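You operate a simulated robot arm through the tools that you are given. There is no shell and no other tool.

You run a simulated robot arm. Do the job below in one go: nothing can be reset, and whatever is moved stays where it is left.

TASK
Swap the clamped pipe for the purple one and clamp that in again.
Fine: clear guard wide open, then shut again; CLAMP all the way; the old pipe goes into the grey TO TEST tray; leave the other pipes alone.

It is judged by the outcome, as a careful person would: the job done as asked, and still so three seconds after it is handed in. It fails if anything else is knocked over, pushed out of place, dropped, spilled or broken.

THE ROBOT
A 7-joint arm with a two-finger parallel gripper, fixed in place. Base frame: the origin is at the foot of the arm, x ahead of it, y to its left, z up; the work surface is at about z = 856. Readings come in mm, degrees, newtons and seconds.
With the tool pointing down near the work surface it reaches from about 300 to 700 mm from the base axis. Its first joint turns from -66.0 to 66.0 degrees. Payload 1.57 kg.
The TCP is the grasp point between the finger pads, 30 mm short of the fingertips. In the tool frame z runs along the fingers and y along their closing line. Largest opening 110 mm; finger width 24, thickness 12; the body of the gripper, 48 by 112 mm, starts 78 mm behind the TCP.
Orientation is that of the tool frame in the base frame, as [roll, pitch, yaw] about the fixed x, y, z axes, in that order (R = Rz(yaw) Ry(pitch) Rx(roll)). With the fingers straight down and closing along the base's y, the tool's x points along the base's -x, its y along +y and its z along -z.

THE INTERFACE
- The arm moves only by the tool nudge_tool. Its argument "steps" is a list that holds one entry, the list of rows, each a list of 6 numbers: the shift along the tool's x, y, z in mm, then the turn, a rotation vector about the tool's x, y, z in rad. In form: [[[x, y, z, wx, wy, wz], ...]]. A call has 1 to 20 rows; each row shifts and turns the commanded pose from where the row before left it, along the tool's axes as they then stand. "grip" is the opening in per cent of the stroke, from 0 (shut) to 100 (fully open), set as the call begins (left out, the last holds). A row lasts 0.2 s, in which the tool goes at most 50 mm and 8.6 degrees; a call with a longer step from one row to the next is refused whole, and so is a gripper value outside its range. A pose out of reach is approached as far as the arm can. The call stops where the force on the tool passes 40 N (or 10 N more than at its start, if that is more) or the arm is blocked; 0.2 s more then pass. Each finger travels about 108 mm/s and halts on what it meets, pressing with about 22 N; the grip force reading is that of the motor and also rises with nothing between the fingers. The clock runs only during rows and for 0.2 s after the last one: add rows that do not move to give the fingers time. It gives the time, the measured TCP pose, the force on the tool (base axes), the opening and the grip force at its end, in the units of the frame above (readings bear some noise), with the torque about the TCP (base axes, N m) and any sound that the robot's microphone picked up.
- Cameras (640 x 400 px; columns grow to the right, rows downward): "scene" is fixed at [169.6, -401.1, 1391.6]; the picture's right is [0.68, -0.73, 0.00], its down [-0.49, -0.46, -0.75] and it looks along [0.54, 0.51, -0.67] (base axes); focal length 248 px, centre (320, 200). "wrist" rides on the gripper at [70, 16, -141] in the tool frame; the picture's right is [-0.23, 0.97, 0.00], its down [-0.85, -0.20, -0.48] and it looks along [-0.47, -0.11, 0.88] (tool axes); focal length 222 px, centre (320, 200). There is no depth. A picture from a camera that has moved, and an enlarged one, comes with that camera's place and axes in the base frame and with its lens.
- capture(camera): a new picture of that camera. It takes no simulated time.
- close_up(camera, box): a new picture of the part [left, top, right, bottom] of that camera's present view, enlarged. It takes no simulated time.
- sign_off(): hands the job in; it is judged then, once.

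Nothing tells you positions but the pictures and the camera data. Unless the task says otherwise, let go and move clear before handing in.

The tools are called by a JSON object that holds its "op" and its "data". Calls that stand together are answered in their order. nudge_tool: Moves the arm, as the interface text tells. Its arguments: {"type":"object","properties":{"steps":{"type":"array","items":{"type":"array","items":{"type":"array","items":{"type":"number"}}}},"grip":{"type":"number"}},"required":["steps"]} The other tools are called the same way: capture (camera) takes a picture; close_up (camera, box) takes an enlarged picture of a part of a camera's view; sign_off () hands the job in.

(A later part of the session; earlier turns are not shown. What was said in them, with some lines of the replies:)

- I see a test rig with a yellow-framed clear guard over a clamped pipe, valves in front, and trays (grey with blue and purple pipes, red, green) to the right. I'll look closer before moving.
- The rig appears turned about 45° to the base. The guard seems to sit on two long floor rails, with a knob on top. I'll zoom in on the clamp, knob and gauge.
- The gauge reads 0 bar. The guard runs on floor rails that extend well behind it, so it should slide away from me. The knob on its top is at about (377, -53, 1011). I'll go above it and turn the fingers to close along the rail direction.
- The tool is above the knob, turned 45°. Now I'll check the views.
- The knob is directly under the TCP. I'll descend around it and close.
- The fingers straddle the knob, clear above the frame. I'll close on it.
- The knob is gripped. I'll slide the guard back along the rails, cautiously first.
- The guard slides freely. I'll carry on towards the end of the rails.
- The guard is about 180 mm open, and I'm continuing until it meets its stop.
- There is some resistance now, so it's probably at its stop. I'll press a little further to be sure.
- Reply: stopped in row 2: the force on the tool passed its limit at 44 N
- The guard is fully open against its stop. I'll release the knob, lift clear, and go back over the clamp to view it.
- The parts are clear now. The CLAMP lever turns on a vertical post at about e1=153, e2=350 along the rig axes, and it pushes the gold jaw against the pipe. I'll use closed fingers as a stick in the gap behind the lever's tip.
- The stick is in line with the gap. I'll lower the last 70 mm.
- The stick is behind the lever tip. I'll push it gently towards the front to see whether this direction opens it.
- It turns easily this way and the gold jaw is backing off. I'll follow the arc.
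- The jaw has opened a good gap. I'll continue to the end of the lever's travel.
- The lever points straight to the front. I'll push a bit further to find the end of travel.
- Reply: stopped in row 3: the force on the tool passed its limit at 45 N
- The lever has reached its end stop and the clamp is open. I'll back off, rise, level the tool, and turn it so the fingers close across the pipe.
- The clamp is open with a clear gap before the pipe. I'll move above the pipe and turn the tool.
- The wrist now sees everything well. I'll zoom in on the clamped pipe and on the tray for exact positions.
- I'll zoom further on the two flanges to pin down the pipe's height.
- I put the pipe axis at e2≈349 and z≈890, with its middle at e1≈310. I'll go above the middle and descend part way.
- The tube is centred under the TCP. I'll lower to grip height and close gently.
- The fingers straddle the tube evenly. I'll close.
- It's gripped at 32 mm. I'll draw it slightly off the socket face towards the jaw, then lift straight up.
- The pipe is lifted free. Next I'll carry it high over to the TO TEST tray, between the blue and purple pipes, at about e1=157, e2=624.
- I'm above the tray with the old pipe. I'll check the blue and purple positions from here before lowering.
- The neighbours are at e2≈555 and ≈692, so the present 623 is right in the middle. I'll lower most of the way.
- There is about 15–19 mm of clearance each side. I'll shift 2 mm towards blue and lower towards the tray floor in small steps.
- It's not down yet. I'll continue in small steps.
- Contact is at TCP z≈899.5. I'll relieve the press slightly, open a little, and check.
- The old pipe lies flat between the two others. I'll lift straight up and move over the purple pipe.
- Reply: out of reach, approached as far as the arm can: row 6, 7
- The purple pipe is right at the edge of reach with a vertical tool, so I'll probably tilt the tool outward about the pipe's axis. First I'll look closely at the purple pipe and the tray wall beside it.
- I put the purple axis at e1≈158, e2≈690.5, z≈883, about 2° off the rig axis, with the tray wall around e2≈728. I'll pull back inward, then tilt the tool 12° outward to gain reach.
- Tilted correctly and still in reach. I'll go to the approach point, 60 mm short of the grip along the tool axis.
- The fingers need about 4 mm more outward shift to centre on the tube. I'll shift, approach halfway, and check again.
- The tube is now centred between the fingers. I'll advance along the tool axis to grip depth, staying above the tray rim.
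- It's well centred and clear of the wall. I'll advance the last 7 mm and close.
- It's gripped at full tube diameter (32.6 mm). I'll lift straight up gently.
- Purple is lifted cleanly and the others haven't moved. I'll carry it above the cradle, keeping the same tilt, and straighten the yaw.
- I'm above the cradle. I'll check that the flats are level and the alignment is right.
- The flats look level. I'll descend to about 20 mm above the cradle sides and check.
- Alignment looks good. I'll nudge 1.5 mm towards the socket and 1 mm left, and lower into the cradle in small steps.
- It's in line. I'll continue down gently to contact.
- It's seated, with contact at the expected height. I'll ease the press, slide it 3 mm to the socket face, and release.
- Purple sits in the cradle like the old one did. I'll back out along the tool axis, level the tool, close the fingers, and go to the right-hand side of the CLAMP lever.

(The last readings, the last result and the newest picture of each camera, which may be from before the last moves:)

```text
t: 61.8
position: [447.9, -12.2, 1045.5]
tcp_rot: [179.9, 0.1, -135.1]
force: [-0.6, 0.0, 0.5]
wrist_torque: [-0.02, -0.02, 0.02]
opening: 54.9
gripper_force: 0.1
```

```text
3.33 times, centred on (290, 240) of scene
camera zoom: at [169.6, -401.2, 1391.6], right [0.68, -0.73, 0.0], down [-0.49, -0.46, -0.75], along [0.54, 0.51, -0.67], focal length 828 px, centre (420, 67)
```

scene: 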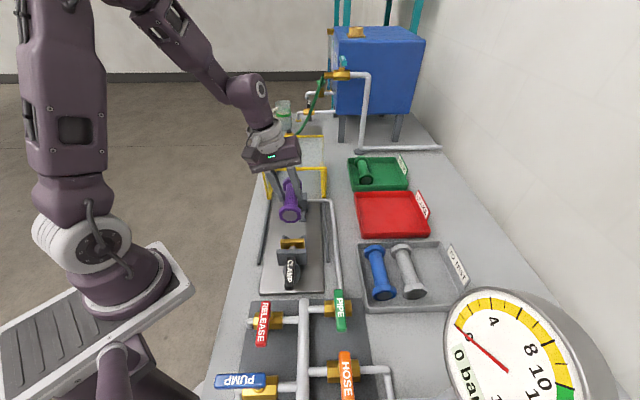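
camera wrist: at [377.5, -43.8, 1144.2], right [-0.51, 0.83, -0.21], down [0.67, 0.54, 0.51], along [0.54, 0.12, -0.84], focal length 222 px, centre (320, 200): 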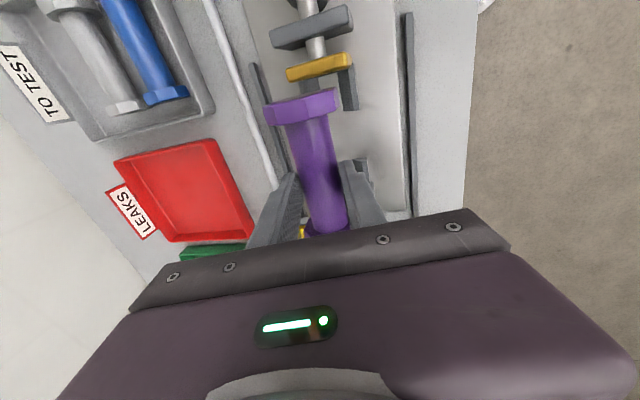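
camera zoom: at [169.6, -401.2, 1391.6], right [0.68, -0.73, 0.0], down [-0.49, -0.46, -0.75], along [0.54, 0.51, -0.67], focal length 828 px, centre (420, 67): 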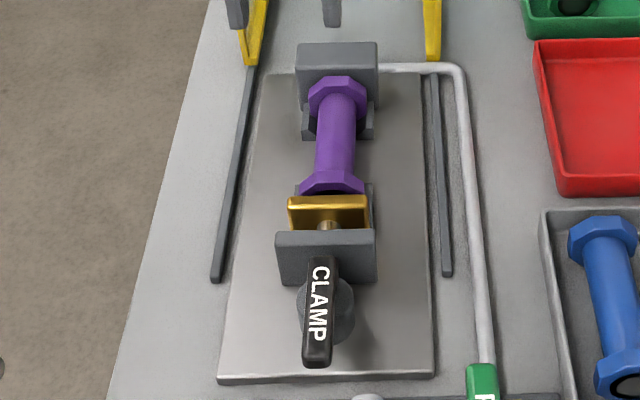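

{"op": "nudge_tool", "data": {"steps": [[[34.2, -9.6, 0, 0, 0, 0], [34.2, -9.6, 0, 0, 0, 0], [34.2, -9.6, 0, 0, 0, 0], [34.2, -9.6, 0, 0, 0, 0], [34.2, -9.6, 0, 0, 0, 0], [34.2, -9.6, 0, 0, 0, 0], [0, 0, 30, 0, 0, 0], [0, 0, 20, 0, 0, 0], [0, 0, 0, 0, 0, 0]]], "grip": 0}}

{"op": "close_up", "data": {"camera": "scene", "box": [240, 180, 360, 320]}}

{"op": "capture", "data": {"camera": "wrist"}}

```text
t: 63.8
position: [343.2, -198.5, 996.2]
tcp_rot: [-179.9, 0.0, -135.1]
force: [0.2, 0.1, 0.4]
wrist_torque: [0.01, -0.01, -0.01]
opening: 0.0
gripper_force: 20.9
```

```text
2.86 times, centred on (300, 250) of scene
camera zoom: at [169.6, -401.2, 1391.6], right [0.68, -0.73, 0.0], down [-0.49, -0.46, -0.75], along [0.54, 0.51, -0.67], focal length 709 px, centre (377, 57)
```

zoom: 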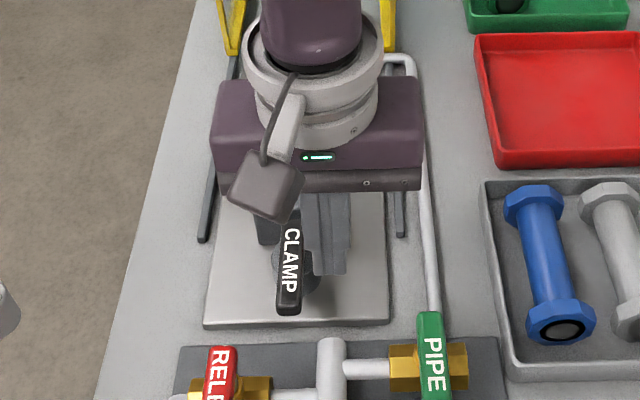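

```text
taken
camera wrist: at [283.0, -235.3, 1137.5], right [-0.53, 0.85, 0.0], down [0.75, 0.46, 0.48], along [0.41, 0.25, -0.88], focal length 222 px, centre (320, 200)
```

wrist: 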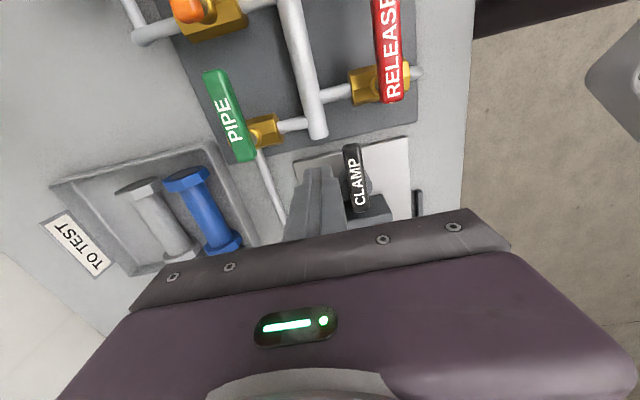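

The stick is to the right of the lever. I'll lower it and start sweeping the lever back along its arc.

{"op": "nudge_tool", "data": {"steps": [[[0, 0, 25, 0, 0, 0], [0, 0, 25, 0, 0, 0], [0, 0, 16, 0, 0, 0], [0, 0, 0, 0, 0, 0]]]}}

{"op": "close_up", "data": {"camera": "scene", "box": [240, 200, 340, 300]}}

```text
t: 64.8
position: [343.7, -198.9, 930.9]
tcp_rot: [-179.9, 0.0, -135.1]
force: [0.2, 0.3, -0.7]
wrist_torque: [0.02, 0.0, 0.0]
opening: 0.0
gripper_force: 21.3
```

```text
4.00 times, centred on (290, 250) of scene
camera zoom: at [169.6, -401.1, 1391.6], right [0.68, -0.73, 0.0], down [-0.49, -0.46, -0.75], along [0.54, 0.51, -0.67], focal length 993 px, centre (440, 0)
```

zoom: 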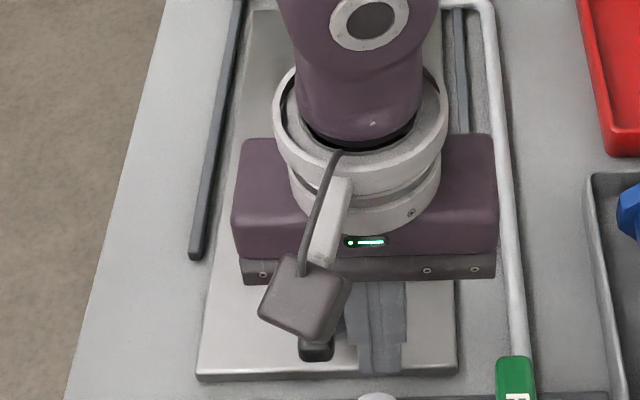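

{"op": "nudge_tool", "data": {"steps": [[[2, 11.7, 0, 0, 0, 0], [2, 11.7, 0, 0, 0, 0], [0.25, 7.2, 0, 0, 0, 0], [0.25, 7.2, 0, 0, 0, 0], [-1.6, 7, 0, 0, 0, 0], [-1.6, 7, 0, 0, 0, 0], [0, 0, 0, 0, 0, 0]]]}}

{"op": "close_up", "data": {"camera": "scene", "box": [240, 200, 340, 300]}}

{"op": "capture", "data": {"camera": "wrist"}}

```text
t: 66.4
position: [303.9, -160.5, 929.3]
tcp_rot: [-179.9, 0.0, -135.1]
force: [-0.4, 0.5, -0.6]
wrist_torque: [0.01, 0.01, -0.02]
opening: 0.1
gripper_force: 21.8
```

```text
4.00 times, centred on (290, 250) of scene
camera zoom: at [169.6, -401.1, 1391.6], right [0.68, -0.73, 0.0], down [-0.49, -0.46, -0.75], along [0.54, 0.51, -0.67], focal length 993 px, centre (440, 0)
```

zoom: 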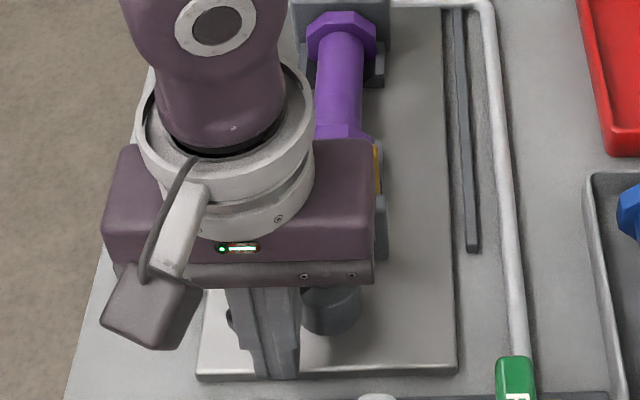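

```text
taken
camera wrist: at [245.0, -197.9, 1070.9], right [-0.53, 0.85, 0.0], down [0.75, 0.46, 0.48], along [0.41, 0.25, -0.88], focal length 222 px, centre (320, 200)
```

wrist: 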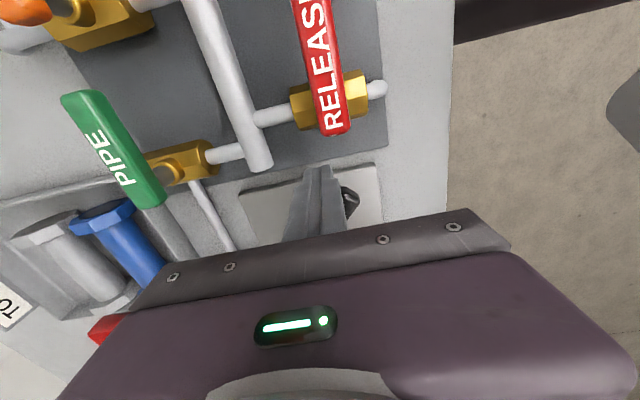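

The lever is turning. Continuing along the arc.

{"op": "nudge_tool", "data": {"steps": [[[-3.35, 6.35, 0, 0, 0, 0], [-3.35, 6.35, 0, 0, 0, 0], [-4.9, 5.25, 0, 0, 0, 0], [-4.9, 5.25, 0, 0, 0, 0], [0, 0, 0, 0, 0, 0]]]}}

{"op": "close_up", "data": {"camera": "scene", "box": [240, 200, 340, 300]}}

```text
t: 67.6
position: [301.8, -133.0, 929.4]
tcp_rot: [-179.9, 0.0, -135.1]
force: [-0.7, 0.4, 0.7]
wrist_torque: [0.0, 0.0, 0.02]
opening: 0.3
gripper_force: 21.3
```

```text
4.00 times, centred on (290, 250) of scene
camera zoom: at [169.6, -401.1, 1391.6], right [0.68, -0.73, 0.0], down [-0.49, -0.46, -0.75], along [0.54, 0.51, -0.67], focal length 993 px, centre (440, 0)
```

zoom: 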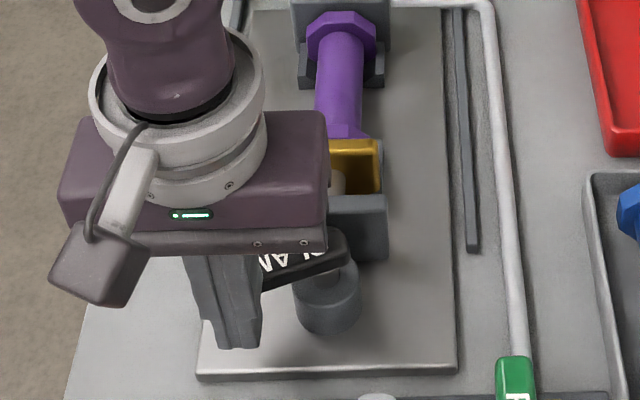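

The jaw is nearly on the pipe. I'll push the rest of the way to the stop in small steps.

{"op": "nudge_tool", "data": {"steps": [[[-4, 2.6, 0, 0, 0, 0], [-4, 2.6, 0, 0, 0, 0], [-4, 1.8, 0, 0, 0, 0], [-3, 0.6, 0, 0, 0, 0], [-3, 0, 0, 0, 0, 0], [-3, 0, 0, 0, 0, 0], [-3, 0, 0, 0, 0, 0]]]}}

{"op": "close_up", "data": {"camera": "scene", "box": [240, 200, 340, 300]}}

```text
t: 69.2
position: [309.8, -114.4, 929.0]
tcp_rot: [179.9, -0.4, -135.8]
force: [-8.7, -17.3, 2.4]
wrist_torque: [-0.13, 0.02, -0.1]
opening: 0.1
gripper_force: 21.1
stopped in row 7: the force on the tool passed its limit at 45 N (the readings are from after the stop); the commanded pose is now the measured one
```

```text
4.00 times, centred on (290, 250) of scene
camera zoom: at [169.4, -401.6, 1391.4], right [0.68, -0.73, 0.0], down [-0.49, -0.46, -0.75], along [0.54, 0.51, -0.67], focal length 993 px, centre (440, 0)
```

zoom: 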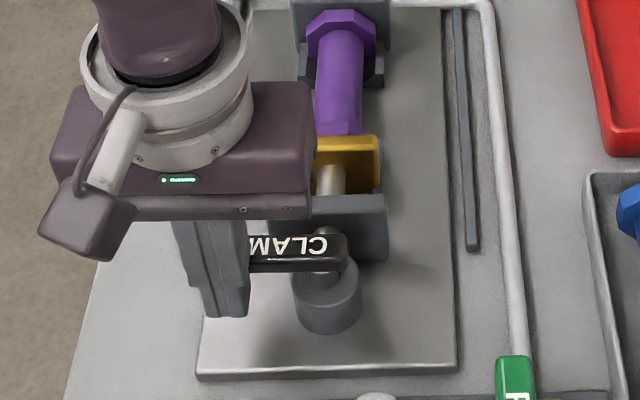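

It's stopped hard at the end of travel. I'll back away and compare with the original lever position.

{"op": "nudge_tool", "data": {"steps": [[[8, 0, 0, 0, 0.007, 0], [12, 5, 0, 0, 0, 0.0], [0, 0, -30, 0, 0, 0], [0, 0, -40, 0, 0, 0], [0, 0, -40, 0, 0, 0], [0, 0, -40, 0, 0, 0], [0, 0, 0, 0, 0, 0]]]}}

{"op": "close_up", "data": {"camera": "scene", "box": [240, 200, 340, 300]}}

{"op": "capture", "data": {"camera": "wrist"}}

```text
t: 70.8
position: [293.8, -122.9, 1079.6]
tcp_rot: [-180.0, -0.7, -135.5]
force: [0.7, -0.3, 0.6]
wrist_torque: [-0.02, 0.0, -0.02]
opening: 0.1
gripper_force: 21.6
```

```text
4.00 times, centred on (290, 250) of scene
camera zoom: at [169.6, -401.1, 1391.6], right [0.68, -0.73, 0.0], down [-0.49, -0.46, -0.75], along [0.54, 0.51, -0.67], focal length 993 px, centre (440, 0)
```

zoom: 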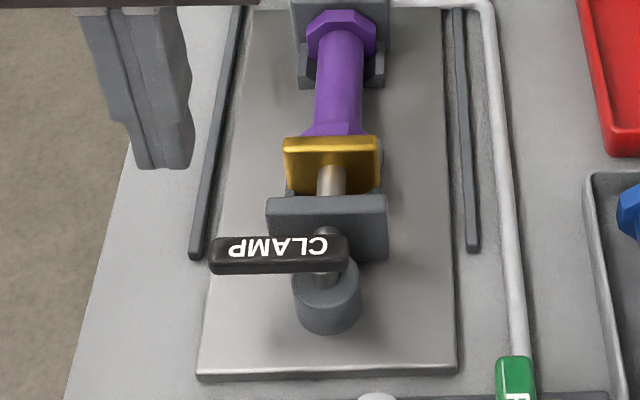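

```text
taken
camera wrist: at [234.9, -159.3, 1221.6], right [-0.52, 0.85, 0.0], down [0.75, 0.46, 0.47], along [0.4, 0.24, -0.88], focal length 222 px, centre (320, 200)
```

wrist: 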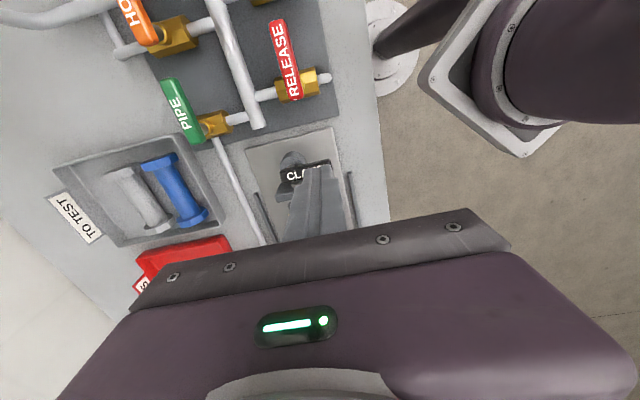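

The lever matches its original clamped position and purple is held. Next I'll turn back to the knob orientation and go above the guard's knob at its open position (about e1=461, e2=304).

{"op": "nudge_tool", "data": {"steps": [[[0, 0, -30, 0, -0.012, 0], [0, 0, -30, 0, 0, 0], [0, 0, 0, 0, 0, 0.1302], [0, 0, 0, 0, 0, 0.1302], [0, 0, 0, 0, 0, 0.1302], [0, 0, 0, 0, 0, 0.1302], [0, 0, 0, 0, 0, 0.1302], [0, 0, 0, 0, 0, 0.1302], [0, 0, 0, 0, 0, 0.1302], [0, 0, 0, 0, 0, 0.1302], [0, 0, 0, 0, 0, 0.1302], [0, 0, 0, 0, 0, 0.1302], [0, 0, 0, 0, 0, 0.1302], [0, 0, 0, 0, 0, 0.1302], [0, 0, 0, 0, 0, 0]]], "grip": 90}}

```text
t: 74.0
position: [293.4, -122.1, 1138.6]
tcp_rot: [-180.0, 0.1, 134.8]
force: [-0.2, -0.6, -0.5]
wrist_torque: [0.0, -0.03, -0.01]
opening: 98.9
gripper_force: 0.0
```

{"op": "nudge_tool", "data": {"steps": [[[-1, 34, 0, 0, 0, 0], [-1, 34, 0, 0, 0, 0], [-1, 34, 0, 0, 0, 0], [-1, 34, 0, 0, 0, 0], [-1, 34, 0, 0, 0, 0], [-1, 34, 0, 0, 0, 0], [-1, 34, 0, 0, 0, 0], [-1, 34, 0, 0, 0, 0], [-1, 34, 0, 0, 0, 0], [-1, 34, 0, 0, 0, 0], [0, 0, 0, 0, 0, 0]]]}}

{"op": "capture", "data": {"camera": "wrist"}}

{"op": "capture", "data": {"camera": "scene"}}

```text
t: 76.4
position: [540.4, 112.8, 1138.7]
tcp_rot: [-180.0, 0.0, 135.0]
force: [-0.5, -0.4, -0.1]
wrist_torque: [-0.03, 0.01, 0.01]
opening: 98.8
gripper_force: 0.2
```

```text
taken
camera wrist: at [504.1, 173.3, 1280.0], right [0.85, 0.53, 0.0], down [0.46, -0.75, 0.48], along [0.25, -0.41, -0.88], focal length 222 px, centre (320, 200)
```

wrist: 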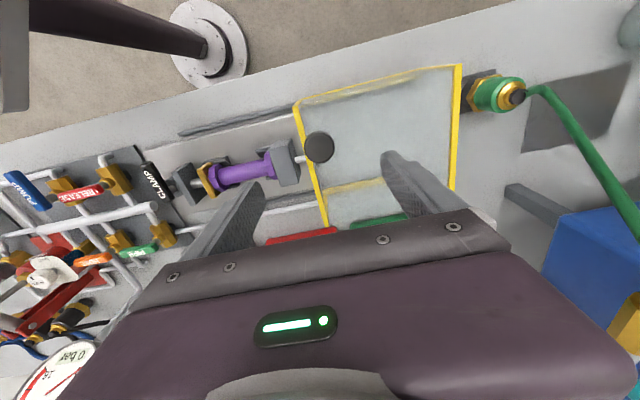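

```text
taken
```

scene: 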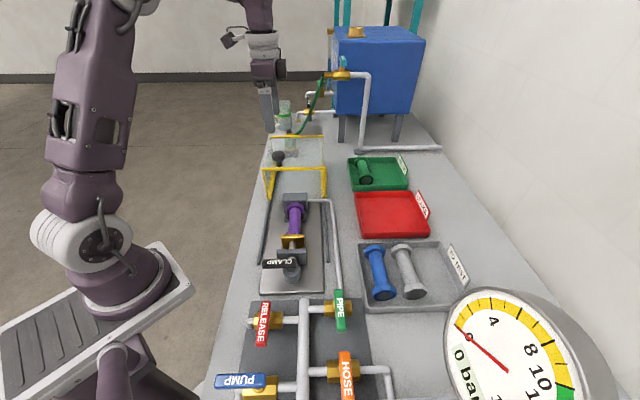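

The knob is right under the TCP. I'll descend and grip it.

{"op": "nudge_tool", "data": {"steps": [[[0, 0, 30, 0, 0, 0], [0, 0, 30, 0, 0, 0], [0, 0, 30, 0, 0, 0], [0, 0, 18, 0, 0, 0], [0, 0, 11, 0, 0, 0], [0, 0, 0, 0, 0, 0]]]}}

{"op": "nudge_tool", "data": {"steps": [[[0, 0, 0, 0, 0, 0], [0, 0, 0, 0, 0, 0], [0, 0, 0, 0, 0, 0]]], "grip": 0}}

{"op": "close_up", "data": {"camera": "scene", "box": [230, 110, 350, 220]}}

```text
t: 77.8
position: [541.6, 111.1, 1020.2]
tcp_rot: [180.0, 0.1, 134.9]
force: [-0.6, -0.5, 0.0]
wrist_torque: [0.0, 0.0, 0.04]
opening: 99.0
gripper_force: 0.1
```

```text
t: 78.6
position: [541.7, 109.6, 1021.0]
tcp_rot: [-179.9, 0.0, 134.9]
force: [-4.1, -3.5, 0.5]
wrist_torque: [-0.1, 0.08, 0.01]
opening: 37.4
gripper_force: 43.5
```

```text
3.64 times, centred on (290, 165) of scene
camera zoom: at [169.5, -401.3, 1391.5], right [0.68, -0.73, 0.0], down [-0.49, -0.46, -0.75], along [0.54, 0.51, -0.67], focal length 903 px, centre (429, 327)
```

zoom: 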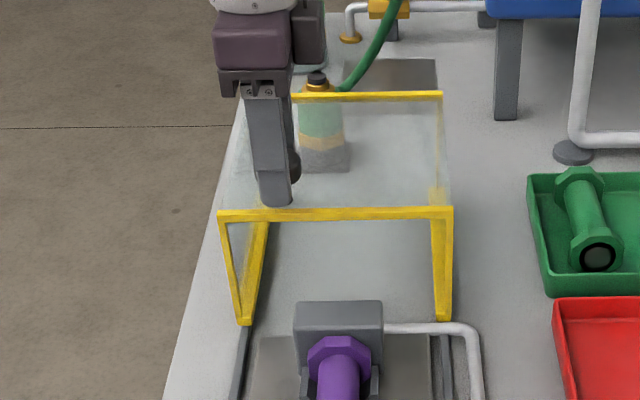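

It's gripped. I'll pull the guard forward to shut it.

{"op": "nudge_tool", "data": {"steps": [[[0, -8, 0, 0, 0, 0], [0, -14, 0, 0, 0, 0], [0, -15, 0, 0, 0, 0], [0, -15, 0, 0, 0, 0], [0, -15, 0, 0, 0, 0], [0, -15, 0, 0, 0, 0], [0, -15, 0, 0, 0, 0], [0, -15, 0, 0, 0, 0], [0, -15, 0, 0, 0, 0], [0, -15, 0, 0, 0, 0], [0, -15, 0, 0, 0, 0], [0, -15, 0, 0, 0, 0], [0, -15, 0, 0, 0, 0], [0, -12, 0, 0, 0, 0], [0, 0, 0, 0, 0, 0]]]}}

{"op": "capture", "data": {"camera": "scene"}}

```text
t: 81.8
position: [401.7, -28.4, 1021.3]
tcp_rot: [-179.9, -0.1, 134.9]
force: [7.6, -8.3, -7.4]
wrist_torque: [0.15, 0.05, 0.07]
opening: 37.2
gripper_force: 43.7
```

```text
taken
```

scene: 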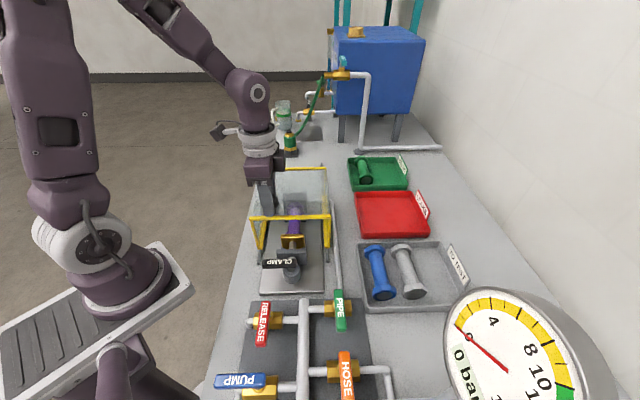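

About 34 mm to go. I'll pull on until the stop.

{"op": "nudge_tool", "data": {"steps": [[[-0.7, -8, 0, 0, 0, 0], [0, -8, 0, 0, 0, 0], [0, -6, 0, 0, 0, 0], [0, -5, 0, 0, 0, 0], [0, -4, 0, 0, 0, 0], [0, -3, 0, 0, 0, 0], [0, -3, 0, 0, 0, 0], [0, -3, 0, 0, 0, 0]]]}}

{"op": "close_up", "data": {"camera": "scene", "box": [220, 140, 350, 270]}}

```text
t: 83.4
position: [377.4, -52.8, 1021.1]
tcp_rot: [179.6, 0.0, 135.1]
force: [5.0, 8.3, -5.8]
wrist_torque: [0.35, -0.07, -0.05]
opening: 37.3
gripper_force: 43.3
stopped in row 7: the force on the tool passed its limit at 44 N (the readings are from after the stop); the commanded pose is now the measured one
```

```text
3.08 times, centred on (285, 205) of scene
camera zoom: at [169.8, -401.0, 1391.6], right [0.68, -0.73, 0.0], down [-0.49, -0.46, -0.75], along [0.54, 0.51, -0.67], focal length 764 px, centre (428, 185)
```

zoom: 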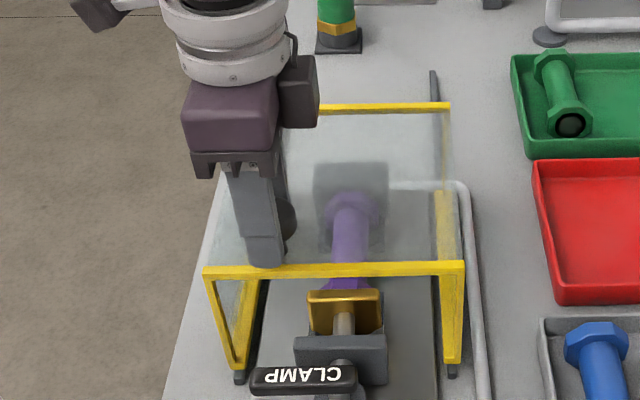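

The guard is against its stop, exactly where it started. I'll release the knob and lift clear.

{"op": "nudge_tool", "data": {"steps": [[[0, 0, 0, 0, 0, 0], [0, 0, 0, 0, 0, 0], [0, 0, 0, 0, 0, 0], [0, 0, -20, 0, 0, 0], [0, 0, -40, 0, 0, 0], [0, 0, -40, 0, 0, 0], [0, 0, -40, 0, 0, 0], [0, 0, 0, 0, 0, 0]]], "grip": 80}}

{"op": "capture", "data": {"camera": "scene"}}

{"op": "close_up", "data": {"camera": "scene", "box": [230, 160, 350, 300]}}

{"op": "close_up", "data": {"camera": "scene", "box": [330, 140, 480, 320]}}

```text
t: 85.2
position: [381.0, -53.9, 1160.1]
tcp_rot: [179.5, -0.1, 135.1]
force: [0.4, -0.3, 0.0]
wrist_torque: [0.03, 0.0, 0.0]
opening: 87.9
gripper_force: 0.2
```

```text
taken
```

scene: 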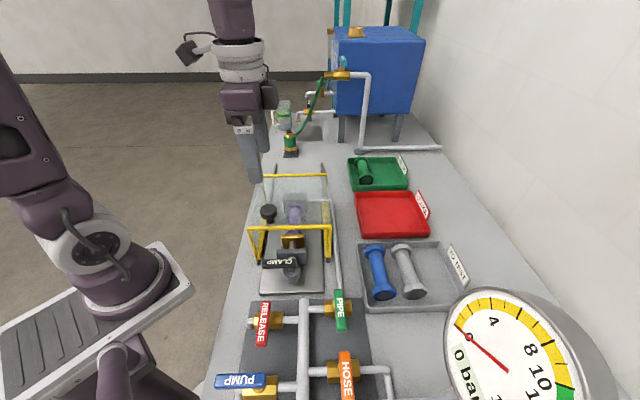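

```text
2.86 times, centred on (290, 230) of scene
camera zoom: at [169.6, -401.1, 1391.6], right [0.68, -0.73, 0.0], down [-0.49, -0.46, -0.75], along [0.54, 0.51, -0.67], focal length 709 px, centre (406, 114)
```

zoom: 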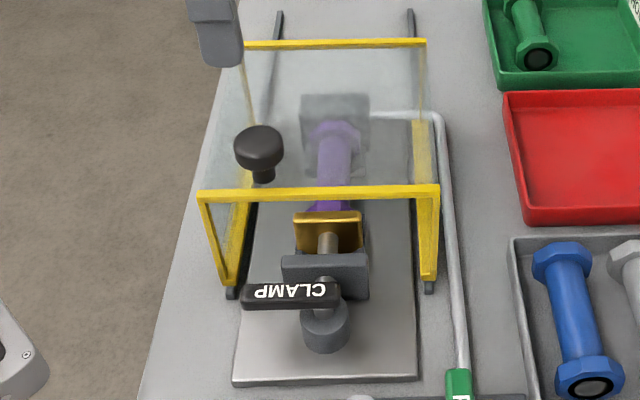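

```text
2.22 times, centred on (405, 230) of scene
camera zoom: at [169.6, -401.1, 1391.6], right [0.68, -0.73, 0.0], down [-0.49, -0.46, -0.75], along [0.54, 0.51, -0.67], focal length 552 px, centre (131, 133)
```

zoom: 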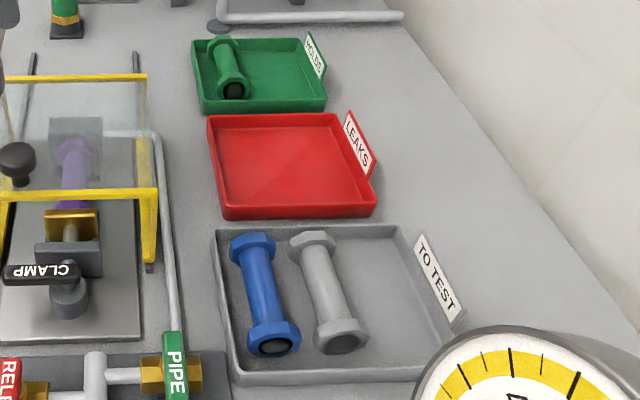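

The purple pipe is clamped, with the lever and jaw back in the original clamped position and the guard shut on its stop. The old pipe lies flat in the TO TEST tray. The blue and green pipes and the valves look untouched, and the gripper is clear, so I'm handing in.

{"op": "sign_off", "data": {}}

```text
The job is handed in.
```

The purple pipe is now in the rig and clamped, and the old pipe is in the grey TO TEST tray beside the blue one. I've handed the job in.

- **Guard:** I slid it back to its end stop for the swap, then shut it against the front stop. It sits where it started.
- **Clamp:** I turned the CLAMP lever until it stopped hard. It looks the same as before the swap, with the jaw against the purple pipe.
- **Other pipes:** the blue and green pipes look unmoved, and I didn't touch the valves. The gauge read 0 bar before I started.

The purple pipe was at the edge of the arm's reach, so I tilted the gripper about 12° to lift it and to set it in the cradle. It seated at the height I expected from the old pipe.
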